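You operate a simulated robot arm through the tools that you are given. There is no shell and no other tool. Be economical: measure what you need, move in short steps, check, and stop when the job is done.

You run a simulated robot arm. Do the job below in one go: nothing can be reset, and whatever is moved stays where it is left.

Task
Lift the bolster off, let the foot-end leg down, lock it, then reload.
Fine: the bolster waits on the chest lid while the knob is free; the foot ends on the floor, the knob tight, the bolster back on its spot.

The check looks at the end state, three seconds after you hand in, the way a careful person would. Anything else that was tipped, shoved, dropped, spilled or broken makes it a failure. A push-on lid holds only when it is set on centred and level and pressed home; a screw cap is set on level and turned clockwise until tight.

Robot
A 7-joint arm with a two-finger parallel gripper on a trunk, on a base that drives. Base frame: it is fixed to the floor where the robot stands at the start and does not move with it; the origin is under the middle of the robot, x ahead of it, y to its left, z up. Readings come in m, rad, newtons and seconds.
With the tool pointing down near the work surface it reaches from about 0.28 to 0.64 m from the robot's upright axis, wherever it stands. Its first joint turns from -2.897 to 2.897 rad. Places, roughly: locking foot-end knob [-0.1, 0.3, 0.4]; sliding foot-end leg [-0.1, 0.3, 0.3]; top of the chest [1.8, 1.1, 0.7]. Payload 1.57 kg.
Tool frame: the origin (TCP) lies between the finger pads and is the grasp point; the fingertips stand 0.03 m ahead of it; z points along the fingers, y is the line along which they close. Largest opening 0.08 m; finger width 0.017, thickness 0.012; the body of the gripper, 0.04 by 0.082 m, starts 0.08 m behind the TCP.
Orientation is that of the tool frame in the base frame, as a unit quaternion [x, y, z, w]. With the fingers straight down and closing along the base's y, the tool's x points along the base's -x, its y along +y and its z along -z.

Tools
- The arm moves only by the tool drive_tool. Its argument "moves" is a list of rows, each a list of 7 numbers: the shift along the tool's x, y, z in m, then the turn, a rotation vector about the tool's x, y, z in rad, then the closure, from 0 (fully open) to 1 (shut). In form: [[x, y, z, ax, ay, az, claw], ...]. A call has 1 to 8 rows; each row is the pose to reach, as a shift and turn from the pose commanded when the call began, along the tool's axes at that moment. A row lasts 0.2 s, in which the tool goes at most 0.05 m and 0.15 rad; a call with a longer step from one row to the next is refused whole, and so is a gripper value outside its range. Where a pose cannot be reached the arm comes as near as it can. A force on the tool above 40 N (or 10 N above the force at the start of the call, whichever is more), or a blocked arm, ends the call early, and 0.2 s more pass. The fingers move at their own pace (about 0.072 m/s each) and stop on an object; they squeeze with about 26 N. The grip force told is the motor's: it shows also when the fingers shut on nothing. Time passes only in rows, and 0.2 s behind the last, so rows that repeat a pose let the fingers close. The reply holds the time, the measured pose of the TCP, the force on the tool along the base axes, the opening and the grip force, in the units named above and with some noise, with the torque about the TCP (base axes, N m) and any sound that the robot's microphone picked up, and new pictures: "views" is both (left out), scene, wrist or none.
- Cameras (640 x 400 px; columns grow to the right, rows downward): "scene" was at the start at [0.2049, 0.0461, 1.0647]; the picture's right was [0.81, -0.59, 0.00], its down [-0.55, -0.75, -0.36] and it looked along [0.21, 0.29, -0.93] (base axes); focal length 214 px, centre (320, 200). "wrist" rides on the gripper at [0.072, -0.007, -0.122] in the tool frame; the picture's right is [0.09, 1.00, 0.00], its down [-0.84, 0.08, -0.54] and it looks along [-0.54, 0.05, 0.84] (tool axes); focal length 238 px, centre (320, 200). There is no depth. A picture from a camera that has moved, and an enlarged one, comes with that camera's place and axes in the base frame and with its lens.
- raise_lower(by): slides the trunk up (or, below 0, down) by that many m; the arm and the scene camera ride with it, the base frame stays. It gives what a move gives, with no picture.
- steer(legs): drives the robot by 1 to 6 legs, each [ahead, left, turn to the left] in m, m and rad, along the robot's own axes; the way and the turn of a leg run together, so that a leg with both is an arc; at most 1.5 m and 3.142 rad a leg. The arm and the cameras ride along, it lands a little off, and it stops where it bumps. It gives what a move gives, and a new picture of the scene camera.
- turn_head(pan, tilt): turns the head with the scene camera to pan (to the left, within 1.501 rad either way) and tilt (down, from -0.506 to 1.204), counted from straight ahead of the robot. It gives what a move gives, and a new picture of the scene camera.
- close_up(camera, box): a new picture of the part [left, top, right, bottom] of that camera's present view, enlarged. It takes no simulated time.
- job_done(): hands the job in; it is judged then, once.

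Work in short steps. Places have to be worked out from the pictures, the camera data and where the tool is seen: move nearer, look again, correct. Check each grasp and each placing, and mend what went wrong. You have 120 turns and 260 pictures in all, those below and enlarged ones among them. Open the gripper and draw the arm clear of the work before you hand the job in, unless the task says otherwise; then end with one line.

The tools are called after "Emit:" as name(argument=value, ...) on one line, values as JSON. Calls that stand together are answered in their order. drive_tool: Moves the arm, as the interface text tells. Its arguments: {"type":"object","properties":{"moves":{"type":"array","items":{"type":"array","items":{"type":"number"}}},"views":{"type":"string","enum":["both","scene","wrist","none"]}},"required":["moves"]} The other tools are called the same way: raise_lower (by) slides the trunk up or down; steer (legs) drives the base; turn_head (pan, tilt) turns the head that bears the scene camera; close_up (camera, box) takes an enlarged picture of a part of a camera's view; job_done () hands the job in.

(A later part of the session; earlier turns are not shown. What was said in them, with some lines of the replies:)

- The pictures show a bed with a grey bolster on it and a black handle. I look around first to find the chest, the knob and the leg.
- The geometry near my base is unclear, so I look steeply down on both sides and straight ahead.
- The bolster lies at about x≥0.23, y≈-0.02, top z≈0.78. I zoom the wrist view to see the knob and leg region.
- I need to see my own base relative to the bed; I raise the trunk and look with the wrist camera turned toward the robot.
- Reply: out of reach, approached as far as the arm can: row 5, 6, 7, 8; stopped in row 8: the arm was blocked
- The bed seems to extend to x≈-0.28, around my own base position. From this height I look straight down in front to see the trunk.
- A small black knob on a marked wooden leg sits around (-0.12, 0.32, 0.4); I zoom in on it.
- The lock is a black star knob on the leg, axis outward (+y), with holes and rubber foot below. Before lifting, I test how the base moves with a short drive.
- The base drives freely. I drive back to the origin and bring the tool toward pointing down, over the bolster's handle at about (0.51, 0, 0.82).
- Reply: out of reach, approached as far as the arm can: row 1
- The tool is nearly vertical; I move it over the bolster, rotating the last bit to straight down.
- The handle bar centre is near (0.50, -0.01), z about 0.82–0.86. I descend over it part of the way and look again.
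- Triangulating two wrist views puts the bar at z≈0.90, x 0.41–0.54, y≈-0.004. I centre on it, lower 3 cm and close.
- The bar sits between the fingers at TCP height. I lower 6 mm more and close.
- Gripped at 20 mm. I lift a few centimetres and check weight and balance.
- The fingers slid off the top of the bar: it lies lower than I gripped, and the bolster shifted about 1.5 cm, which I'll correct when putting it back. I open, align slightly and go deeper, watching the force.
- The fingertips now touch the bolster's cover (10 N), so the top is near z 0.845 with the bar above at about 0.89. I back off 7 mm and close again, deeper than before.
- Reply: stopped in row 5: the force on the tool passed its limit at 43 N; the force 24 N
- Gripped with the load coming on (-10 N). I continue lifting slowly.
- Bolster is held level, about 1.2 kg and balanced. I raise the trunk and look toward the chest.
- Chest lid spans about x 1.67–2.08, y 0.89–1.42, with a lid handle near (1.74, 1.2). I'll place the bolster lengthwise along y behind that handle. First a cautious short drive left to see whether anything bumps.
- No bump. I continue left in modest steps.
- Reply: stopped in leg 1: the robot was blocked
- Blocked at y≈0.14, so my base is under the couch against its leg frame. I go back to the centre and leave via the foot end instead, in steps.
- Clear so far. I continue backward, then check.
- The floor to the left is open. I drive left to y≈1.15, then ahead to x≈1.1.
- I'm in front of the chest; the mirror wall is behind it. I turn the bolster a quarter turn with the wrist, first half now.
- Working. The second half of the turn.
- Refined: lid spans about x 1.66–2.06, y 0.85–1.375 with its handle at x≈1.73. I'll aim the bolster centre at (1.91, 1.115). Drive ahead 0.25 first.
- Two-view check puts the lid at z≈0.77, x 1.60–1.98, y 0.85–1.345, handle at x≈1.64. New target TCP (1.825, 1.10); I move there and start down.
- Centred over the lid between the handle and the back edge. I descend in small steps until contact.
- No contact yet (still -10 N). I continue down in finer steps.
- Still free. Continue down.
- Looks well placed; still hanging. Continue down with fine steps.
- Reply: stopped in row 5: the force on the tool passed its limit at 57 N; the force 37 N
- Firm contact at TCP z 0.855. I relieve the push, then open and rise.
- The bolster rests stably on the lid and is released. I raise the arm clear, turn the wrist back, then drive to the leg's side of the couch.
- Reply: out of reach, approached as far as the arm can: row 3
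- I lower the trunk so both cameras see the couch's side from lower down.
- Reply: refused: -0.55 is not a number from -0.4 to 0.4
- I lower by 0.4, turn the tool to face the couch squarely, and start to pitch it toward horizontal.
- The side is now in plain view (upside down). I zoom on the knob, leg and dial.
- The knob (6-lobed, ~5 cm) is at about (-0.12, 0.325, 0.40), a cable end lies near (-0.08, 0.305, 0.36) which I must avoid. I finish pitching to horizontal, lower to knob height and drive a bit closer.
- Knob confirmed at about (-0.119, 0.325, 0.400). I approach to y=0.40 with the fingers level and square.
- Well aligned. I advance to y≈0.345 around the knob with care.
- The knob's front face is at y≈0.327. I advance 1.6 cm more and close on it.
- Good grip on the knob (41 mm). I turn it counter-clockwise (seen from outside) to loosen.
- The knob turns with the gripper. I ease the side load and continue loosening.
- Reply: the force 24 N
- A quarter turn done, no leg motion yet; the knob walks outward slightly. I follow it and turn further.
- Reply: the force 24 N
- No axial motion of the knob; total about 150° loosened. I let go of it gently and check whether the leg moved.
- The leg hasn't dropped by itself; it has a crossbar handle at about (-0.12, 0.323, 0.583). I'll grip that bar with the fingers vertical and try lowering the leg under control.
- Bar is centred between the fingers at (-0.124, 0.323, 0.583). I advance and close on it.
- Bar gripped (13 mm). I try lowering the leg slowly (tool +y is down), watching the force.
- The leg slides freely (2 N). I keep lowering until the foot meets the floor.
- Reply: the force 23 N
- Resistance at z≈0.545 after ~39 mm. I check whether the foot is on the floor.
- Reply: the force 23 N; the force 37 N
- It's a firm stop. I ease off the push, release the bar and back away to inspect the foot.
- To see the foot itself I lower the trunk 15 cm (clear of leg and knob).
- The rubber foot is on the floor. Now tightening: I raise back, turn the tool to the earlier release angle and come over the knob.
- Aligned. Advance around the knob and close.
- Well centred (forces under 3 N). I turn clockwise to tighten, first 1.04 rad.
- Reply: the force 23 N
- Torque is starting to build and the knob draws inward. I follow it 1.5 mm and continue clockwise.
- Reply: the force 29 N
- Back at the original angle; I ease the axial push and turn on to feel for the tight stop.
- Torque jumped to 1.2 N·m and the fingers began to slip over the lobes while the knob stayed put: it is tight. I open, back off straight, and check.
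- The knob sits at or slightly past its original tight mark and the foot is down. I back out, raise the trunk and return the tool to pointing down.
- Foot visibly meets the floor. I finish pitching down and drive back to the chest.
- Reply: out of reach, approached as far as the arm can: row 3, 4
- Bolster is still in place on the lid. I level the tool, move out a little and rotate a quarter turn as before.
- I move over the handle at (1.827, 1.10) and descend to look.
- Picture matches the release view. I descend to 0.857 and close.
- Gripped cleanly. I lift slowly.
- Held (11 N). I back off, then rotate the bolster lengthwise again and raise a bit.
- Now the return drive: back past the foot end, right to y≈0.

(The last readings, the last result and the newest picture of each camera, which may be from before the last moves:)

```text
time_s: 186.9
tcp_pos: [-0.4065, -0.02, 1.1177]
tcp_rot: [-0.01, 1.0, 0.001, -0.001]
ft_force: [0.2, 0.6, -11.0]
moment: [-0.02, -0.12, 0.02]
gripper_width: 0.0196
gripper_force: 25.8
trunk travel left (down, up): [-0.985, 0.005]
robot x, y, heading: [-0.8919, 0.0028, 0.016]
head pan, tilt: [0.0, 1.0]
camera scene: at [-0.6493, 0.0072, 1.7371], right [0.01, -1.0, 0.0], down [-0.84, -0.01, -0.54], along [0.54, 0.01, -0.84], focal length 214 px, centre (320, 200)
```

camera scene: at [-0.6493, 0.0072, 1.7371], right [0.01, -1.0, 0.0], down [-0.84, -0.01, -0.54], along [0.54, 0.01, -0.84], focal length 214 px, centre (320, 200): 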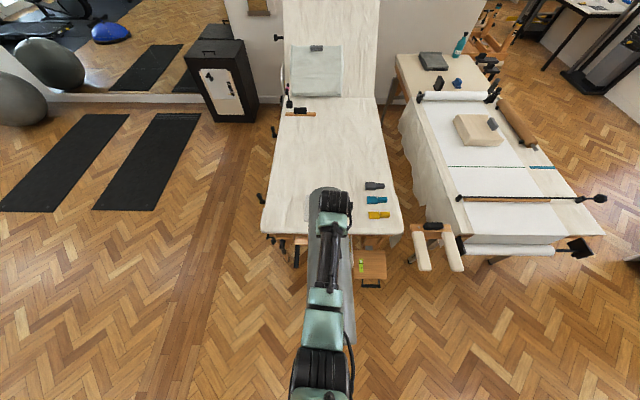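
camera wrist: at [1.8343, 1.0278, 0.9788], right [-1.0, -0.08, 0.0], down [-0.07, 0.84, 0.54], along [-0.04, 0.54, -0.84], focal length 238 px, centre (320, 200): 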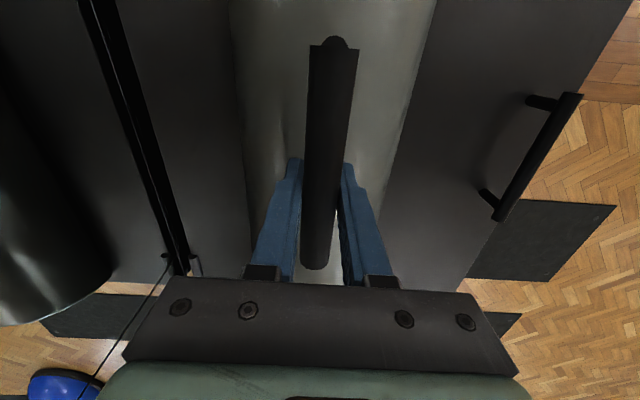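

Aligned. I drive ahead to x≈0 under the couch, straightening the heading.

Emit:
steer(legs=[[0.5, 0, -0.016], [0.39, 0, 0]])

Emit:
turn_head(pan=0.0, tilt=1.2)

```text
time_s: 191.9
tcp_pos: [0.4835, -0.0181, 1.1173]
tcp_rot: [-0.007, 1.0, 0.001, -0.002]
ft_force: [0.2, -0.3, -11.2]
moment: [0.01, -0.12, 0.02]
gripper_width: 0.0196
gripper_force: 25.8
trunk travel left (down, up): [-0.985, 0.005]
robot x, y, heading: [-0.0007, 0.0105, 0.006]
head pan, tilt: [0.0, 1.0]
camera scene: at [0.2391, 0.0117, 1.7372], right [0.01, -1.0, 0.0], down [-0.84, -0.01, -0.54], along [0.54, 0.0, -0.84], focal length 214 px, centre (320, 200)
```

scene: 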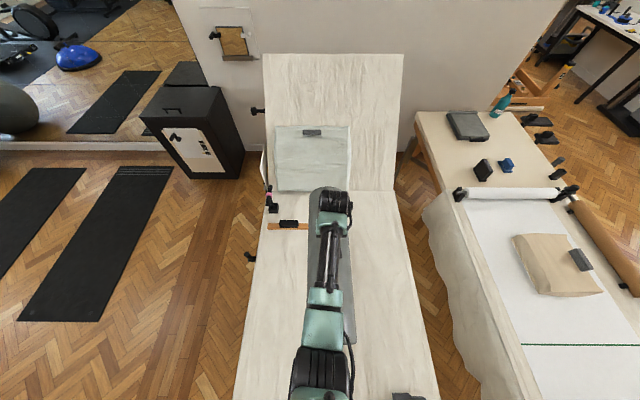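

```text
time_s: 192.7
tcp_pos: [0.4821, -0.0176, 1.1169]
tcp_rot: [-0.008, 1.0, 0.001, -0.001]
ft_force: [0.3, -0.5, -11.2]
moment: [0.01, -0.13, -0.01]
gripper_width: 0.0195
gripper_force: 25.8
trunk travel left (down, up): [-0.985, 0.005]
robot x, y, heading: [-0.0014, 0.0113, 0.005]
head pan, tilt: [0.0, 1.201]
camera scene: at [0.2272, 0.0116, 1.7244], right [0.01, -1.0, 0.0], down [-0.93, -0.01, -0.36], along [0.36, 0.0, -0.93], focal length 214 px, centre (320, 200)
```

scene: 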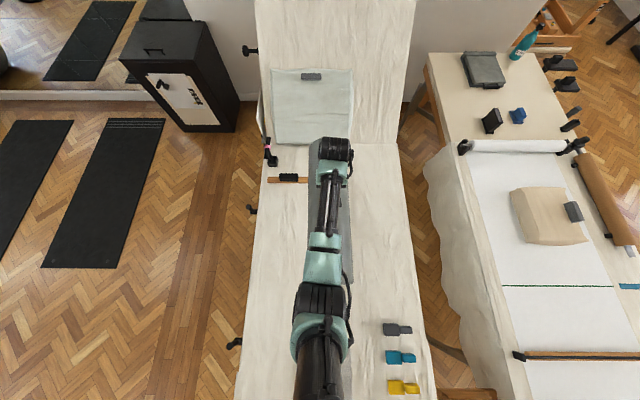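

Over the spot. I lower the trunk 0.16 and shift 1.3 cm left to the original handle line.

Emit:
raise_lower(by=-0.16)

Emit:
drive_tool(moves=[[0, 0.007, 0.01, 0, 0, 0, 1], [-0.001, 0.013, 0.02, 0, 0, 0, 1], [-0.001, 0.013, 0.035, 0, 0, 0, 1], [-0.001, 0.013, 0.05, 0, 0, 0, 1], [-0.001, 0.013, 0.058, 0, 0, 0, 1]], views="both")

```text
time_s: 194.5
tcp_pos: [0.4823, -0.0175, 0.956]
tcp_rot: [-0.007, 1.0, 0.001, -0.001]
ft_force: [0.2, 0.0, -10.7]
moment: [0.07, -0.13, 0.03]
gripper_width: 0.0196
gripper_force: 26.2
trunk travel left (down, up): [-0.825, 0.165]
robot x, y, heading: [-0.0033, 0.0055, 0.009]
head pan, tilt: [0.0, 1.201]
```

```text
time_s: 195.7
tcp_pos: [0.4837, -0.0046, 0.8996]
tcp_rot: [-0.007, 1.0, 0.001, 0.0]
ft_force: [-0.3, 0.0, -10.8]
moment: [-0.01, -0.11, -0.03]
gripper_width: 0.0198
gripper_force: 26.5
trunk travel left (down, up): [-0.825, 0.165]
robot x, y, heading: [0.0002, 0.0112, 0.004]
head pan, tilt: [0.0, 1.201]
camera scene: at [0.2263, 0.0116, 1.5645], right [0.01, -1.0, 0.0], down [-0.93, -0.01, -0.36], along [0.36, 0.0, -0.93], focal length 214 px, centre (320, 200)
camera wrist: at [0.4123, -0.0124, 1.0204], right [-0.11, 0.99, 0.0], down [0.84, 0.09, 0.54], along [0.54, 0.06, -0.84], focal length 238 px, centre (320, 200)
```

scene: 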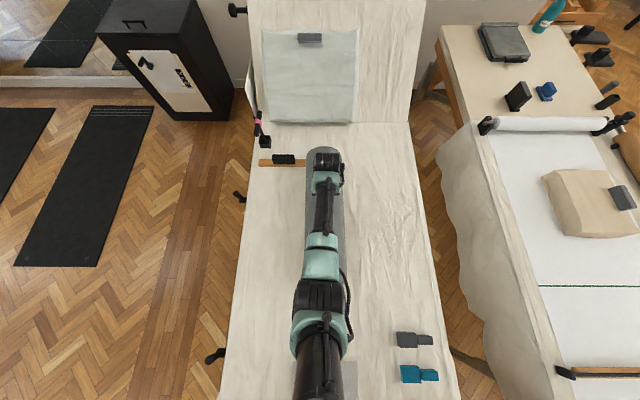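
wrist: 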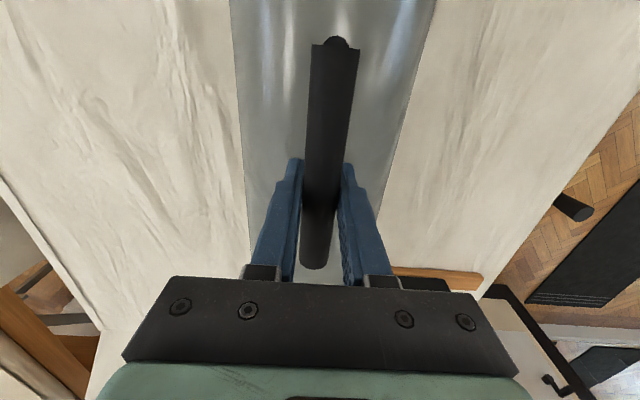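

The bar now measures (0.411…0.538, -0.007…-0.003), within 3 mm of the original. I lower to contact.

Emit:
drive_tool(moves=[[-0.002, 0.001, 0.004, 0, 0, 0, 1], [-0.002, 0.001, 0.008, 0, 0, 0, 1], [-0.002, 0.001, 0.011, 0, 0, -0.01, 1], [-0.002, 0.001, 0.014, 0, 0, -0.01, 1]], views="none")

```text
time_s: 196.7
tcp_pos: [0.4851, -0.0035, 0.8884]
tcp_rot: [-0.011, 1.0, 0.0, 0.002]
ft_force: [-6.1, -1.3, 14.3]
moment: [0.04, 0.1, -0.11]
gripper_width: 0.0198
gripper_force: 26.1
trunk travel left (down, up): [-0.825, 0.165]
robot x, y, heading: [0.0018, 0.0096, 0.007]
head pan, tilt: [0.0, 1.201]
```

Seated (14 N up). I ease off slightly, open and rise straight up.

Emit:
drive_tool(moves=[[0, 0, -0.002, 0, 0, 0, 1], [0, 0, -0.002, 0, 0, 0, 0.5], [0, 0, -0.002, 0, 0, 0, 0], [0, 0, -0.002, 0, 0, 0, 0], [0, 0, -0.03, 0, 0, 0, 0], [0, 0, -0.07, 0, 0, 0, 0], [0, 0, -0.11, 0, 0, 0, 0], [0, 0, -0.15, 0, 0, 0, 0]], views="wrist")

Emit:
raise_lower(by=-0.2)

```text
time_s: 198.5
tcp_pos: [0.4851, -0.0023, 1.035]
tcp_rot: [-0.011, 1.0, 0.001, -0.001]
ft_force: [-0.4, -0.1, -0.7]
moment: [-0.01, 0.0, 0.01]
gripper_width: 0.0799
gripper_force: 0.1
trunk travel left (down, up): [-0.825, 0.165]
robot x, y, heading: [-0.0065, 0.0088, 0.006]
head pan, tilt: [0.0, 1.201]
camera wrist: at [0.4128, -0.0118, 1.1573], right [-0.11, 0.99, 0.0], down [0.84, 0.1, 0.54], along [0.54, 0.06, -0.84], focal length 238 px, centre (320, 200)
```

wrist: 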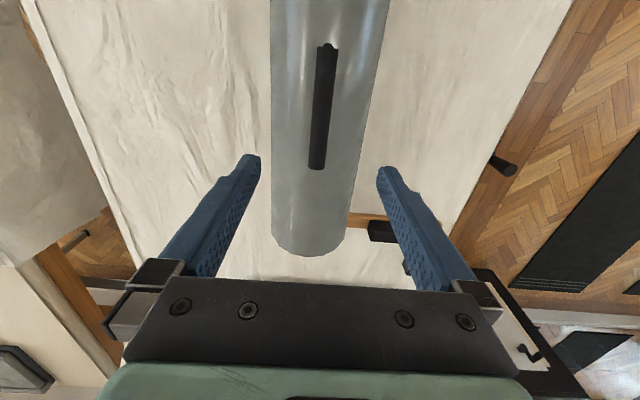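

```text
time_s: 200.2
tcp_pos: [0.4844, -0.0037, 0.8727]
tcp_rot: [-0.012, 1.0, 0.002, 0.001]
ft_force: [-9.2, -1.0, 15.1]
moment: [0.11, 0.11, 0.06]
gripper_width: 0.0801
gripper_force: 0.0
trunk travel left (down, up): [-0.655, 0.335]
robot x, y, heading: [-0.0045, 0.0063, 0.009]
head pan, tilt: [0.0, 1.201]
stopped: the force on the tool passed its limit at 60 N (the readings are from after the stop); the commanded pose is now the measured one
```

My mistake: lowering the trunk pressed the open fingers onto the bolster. I raise straight up at once and inspect.

Emit:
drive_tool(moves=[[0, 0, -0.02, 0, 0, 0, 0], [0, 0, -0.06, 0, 0, 0, 0], [0, 0, -0.1, 0, 0, 0, 0], [0, 0, -0.14, 0, 0, 0, 0], [0, 0, -0.18, 0, 0, 0, 0]], views="wrist")

```text
time_s: 201.3
tcp_pos: [0.4865, -0.002, 1.0528]
tcp_rot: [-0.015, 1.0, 0.0, 0.005]
ft_force: [-0.3, -0.4, -1.5]
moment: [0.0, -0.08, 0.03]
gripper_width: 0.0801
gripper_force: 0.1
out of reach, approached as far as the arm can: row 2, 3, 4
trunk travel left (down, up): [-0.655, 0.335]
robot x, y, heading: [-0.0022, 0.0111, 0.006]
head pan, tilt: [0.0, 1.201]
camera wrist: at [0.4142, -0.0104, 1.1743], right [-0.12, 0.99, 0.0], down [0.83, 0.1, 0.55], along [0.55, 0.07, -0.84], focal length 238 px, centre (320, 200)
```

wrist: 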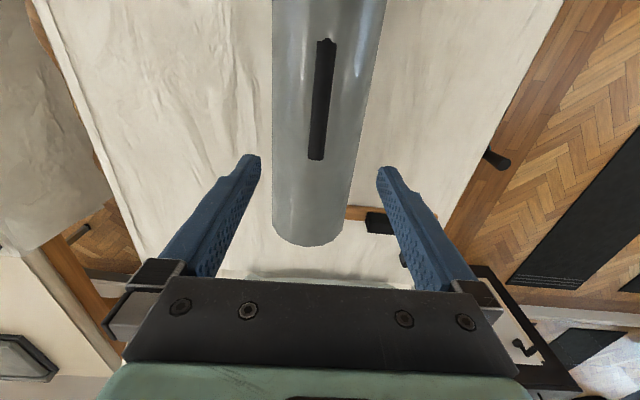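

The bolster looks undisturbed. I move the arm aside to the left for a comparison view with the original scene.

Emit:
drive_tool(moves=[[0.02, 0.04, -0.01, 0, 0, 0, 0], [0.04, 0.08, -0.02, 0, 0, 0, 0], [0.06, 0.12, -0.03, 0, 0, 0, 0], [0.08, 0.16, -0.04, 0, 0, 0, 0], [0.1, 0.2, -0.05, 0, 0, 0, 0], [0.12, 0.24, -0.06, 0, 0, 0, 0], [0.15, 0.28, -0.07, 0, 0, 0, 0], [0.18, 0.32, -0.08, 0, 0, 0, 0]], views="none")

Emit:
raise_lower(by=-0.03)

Emit:
drive_tool(moves=[[0.02, 0.04, 0, 0, 0, 0, 0], [0.05, 0.08, 0, 0, 0, 0, 0], [0.08, 0.11, 0, 0, 0, 0, 0], [0.11, 0.14, 0, 0, 0, 0, 0]], views="scene")

```text
refused: row 7 steps farther than a row can; nothing moved
```

```text
time_s: 202.1
tcp_pos: [0.4869, -0.0031, 1.0203]
tcp_rot: [-0.012, 1.0, 0.001, 0.0]
ft_force: [-0.1, 0.4, -0.1]
moment: [0.02, 0.03, 0.0]
gripper_width: 0.0799
gripper_force: 0.0
trunk travel left (down, up): [-0.625, 0.365]
robot x, y, heading: [-0.0042, 0.0131, 0.004]
head pan, tilt: [0.0, 1.201]
```

```text
time_s: 203.1
tcp_pos: [0.3724, 0.1356, 1.0222]
tcp_rot: [-0.011, 1.0, 0.001, 0.002]
ft_force: [-0.3, 0.3, 0.0]
moment: [0.02, 0.01, -0.02]
gripper_width: 0.0801
gripper_force: 0.1
trunk travel left (down, up): [-0.625, 0.365]
robot x, y, heading: [0.0011, 0.0091, 0.009]
head pan, tilt: [0.0, 1.201]
camera scene: at [0.2246, 0.012, 1.3653], right [0.01, -1.0, 0.0], down [-0.93, -0.01, -0.36], along [0.36, 0.0, -0.93], focal length 214 px, centre (320, 200)
```

scene: 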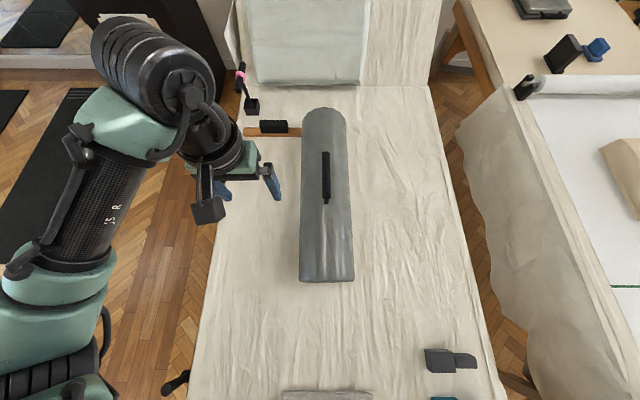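

The bolster matches its original outline to within about 5 mm. I move the arm fully clear to the left, over the couch side, for a last look at leg and knob.

Emit:
drive_tool(moves=[[0.025, 0.035, -0.01, 0, 0, 0, 0], [0.05, 0.07, -0.02, 0, 0, 0, 0], [0.075, 0.105, -0.03, 0, 0, 0, 0], [0.1, 0.14, -0.04, 0, 0, 0, 0], [0.125, 0.175, -0.05, 0, 0, 0, 0], [0.15, 0.21, -0.06, 0, 0, 0, 0], [0.18, 0.245, -0.07, 0, 0, 0, 0], [0.21, 0.28, -0.08, 0, 0, 0, 0]], views="none")

Emit:
drive_tool(moves=[[0.04, 0, -0.02, 0, -0.02, 0, 0], [0.08, 0.01, -0.04, 0, -0.04, 0.02, 0], [0.12, 0.02, -0.06, 0, -0.06, 0.04, 0]], views="both")

```text
time_s: 204.9
tcp_pos: [0.1554, 0.4117, 1.1027]
tcp_rot: [-0.012, 1.0, 0.002, 0.001]
ft_force: [0.9, -0.1, 0.6]
moment: [0.01, -0.01, -0.01]
gripper_width: 0.0799
gripper_force: 0.0
trunk travel left (down, up): [-0.625, 0.365]
robot x, y, heading: [0.0007, 0.0072, 0.006]
head pan, tilt: [0.0, 1.201]
```

```text
time_s: 205.7
tcp_pos: [0.0356, 0.4241, 1.1628]
tcp_rot: [0.008, 0.999, 0.002, 0.032]
ft_force: [-0.2, 0.1, 0.2]
moment: [0.0, -0.01, -0.02]
gripper_width: 0.0803
gripper_force: 0.0
trunk travel left (down, up): [-0.625, 0.365]
robot x, y, heading: [-0.0017, 0.007, 0.001]
head pan, tilt: [0.0, 1.201]
camera scene: at [0.2243, 0.0114, 1.3653], right [0.01, -1.0, 0.0], down [-0.93, -0.01, -0.36], along [0.36, 0.0, -0.93], focal length 214 px, centre (320, 200)
camera wrist: at [-0.045, 0.4187, 1.2789], right [-0.07, 1.0, 0.0], down [0.8, 0.06, 0.59], along [0.59, 0.04, -0.8], focal length 238 px, centre (320, 200)
```

scene: 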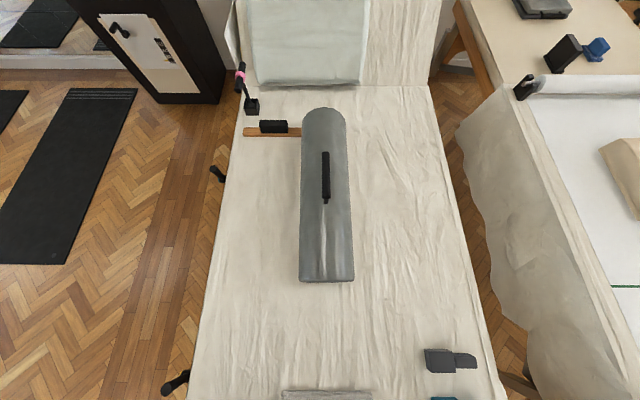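
wrist: 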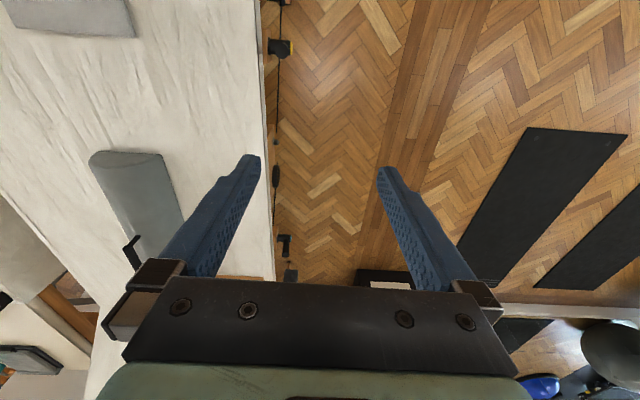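

All matches on the couch top. One quick turn of the wrist camera to confirm leg and knob after the load.

Emit:
drive_tool(moves=[[0, 0.01, 0, 0, 0, 0.14, 0], [0, 0.02, 0, 0, 0, 0.28, 0], [0, 0.03, 0, 0, 0, 0.42, 0], [0, 0.04, 0, 0, 0, 0.56, 0], [0, 0.05, 0, 0, 0, 0.7, 0], [0, 0.06, 0, 0, 0, 0.84, 0], [0, 0.07, 0, 0, 0, 0.98, 0]], views="wrist")

Emit:
close_up(camera="wrist", box=[140, 0, 300, 100])

```text
time_s: 207.3
tcp_pos: [0.0371, 0.4969, 1.162]
tcp_rot: [0.478, 0.878, 0.017, 0.026]
ft_force: [-0.6, -0.9, 0.6]
moment: [-0.01, -0.02, 0.0]
gripper_width: 0.08
gripper_force: 0.1
trunk travel left (down, up): [-0.625, 0.365]
robot x, y, heading: [-0.0044, 0.0116, 0.013]
head pan, tilt: [0.0, 1.201]
camera wrist: at [-0.0151, 0.5526, 1.2804], right [0.79, 0.62, 0.05], down [0.48, -0.66, 0.57], along [0.39, -0.42, -0.82], focal length 238 px, centre (320, 200)
```

wrist: 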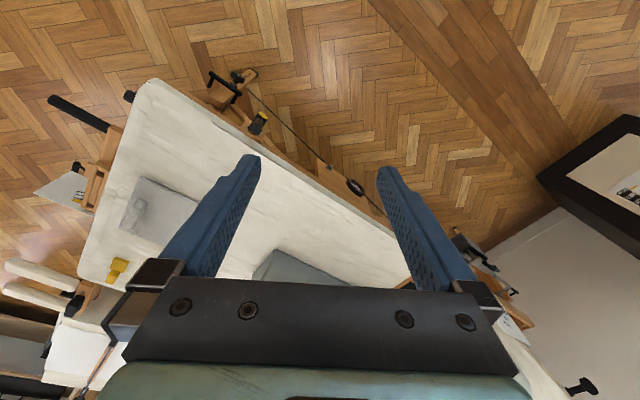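

```text
4.00 times, centred on (220, 50) of wrist
camera zoom: at [-0.0151, 0.5526, 1.2804], right [0.79, 0.62, 0.05], down [0.48, -0.66, 0.57], along [0.39, -0.42, -0.82], focal length 953 px, centre (720, 800)
```

zoom: 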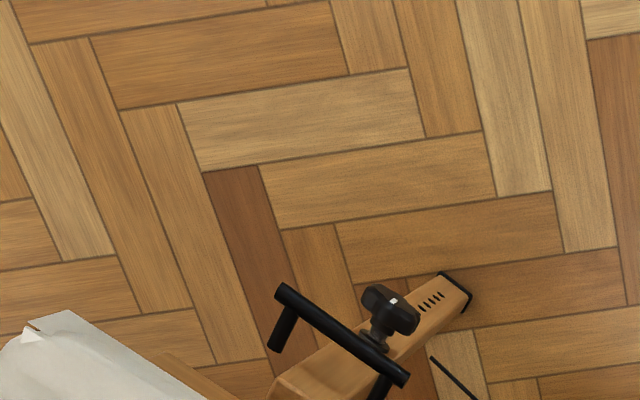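

The leg is down, the knob is in place, the bolster is back on its spot, and the gripper is open and clear. I hand in.

Emit:
job_done()

```text
The job is handed in.
```

I've handed the job in: the foot-end leg is down with its foot on the floor, the knob is turned clockwise until tight, and the bolster is back within about 5 mm of its original spot. Two slips along the way: my first grip slipped off the bolster, and after putting it back I briefly pressed on it with about 60 N. Neither left visible damage.
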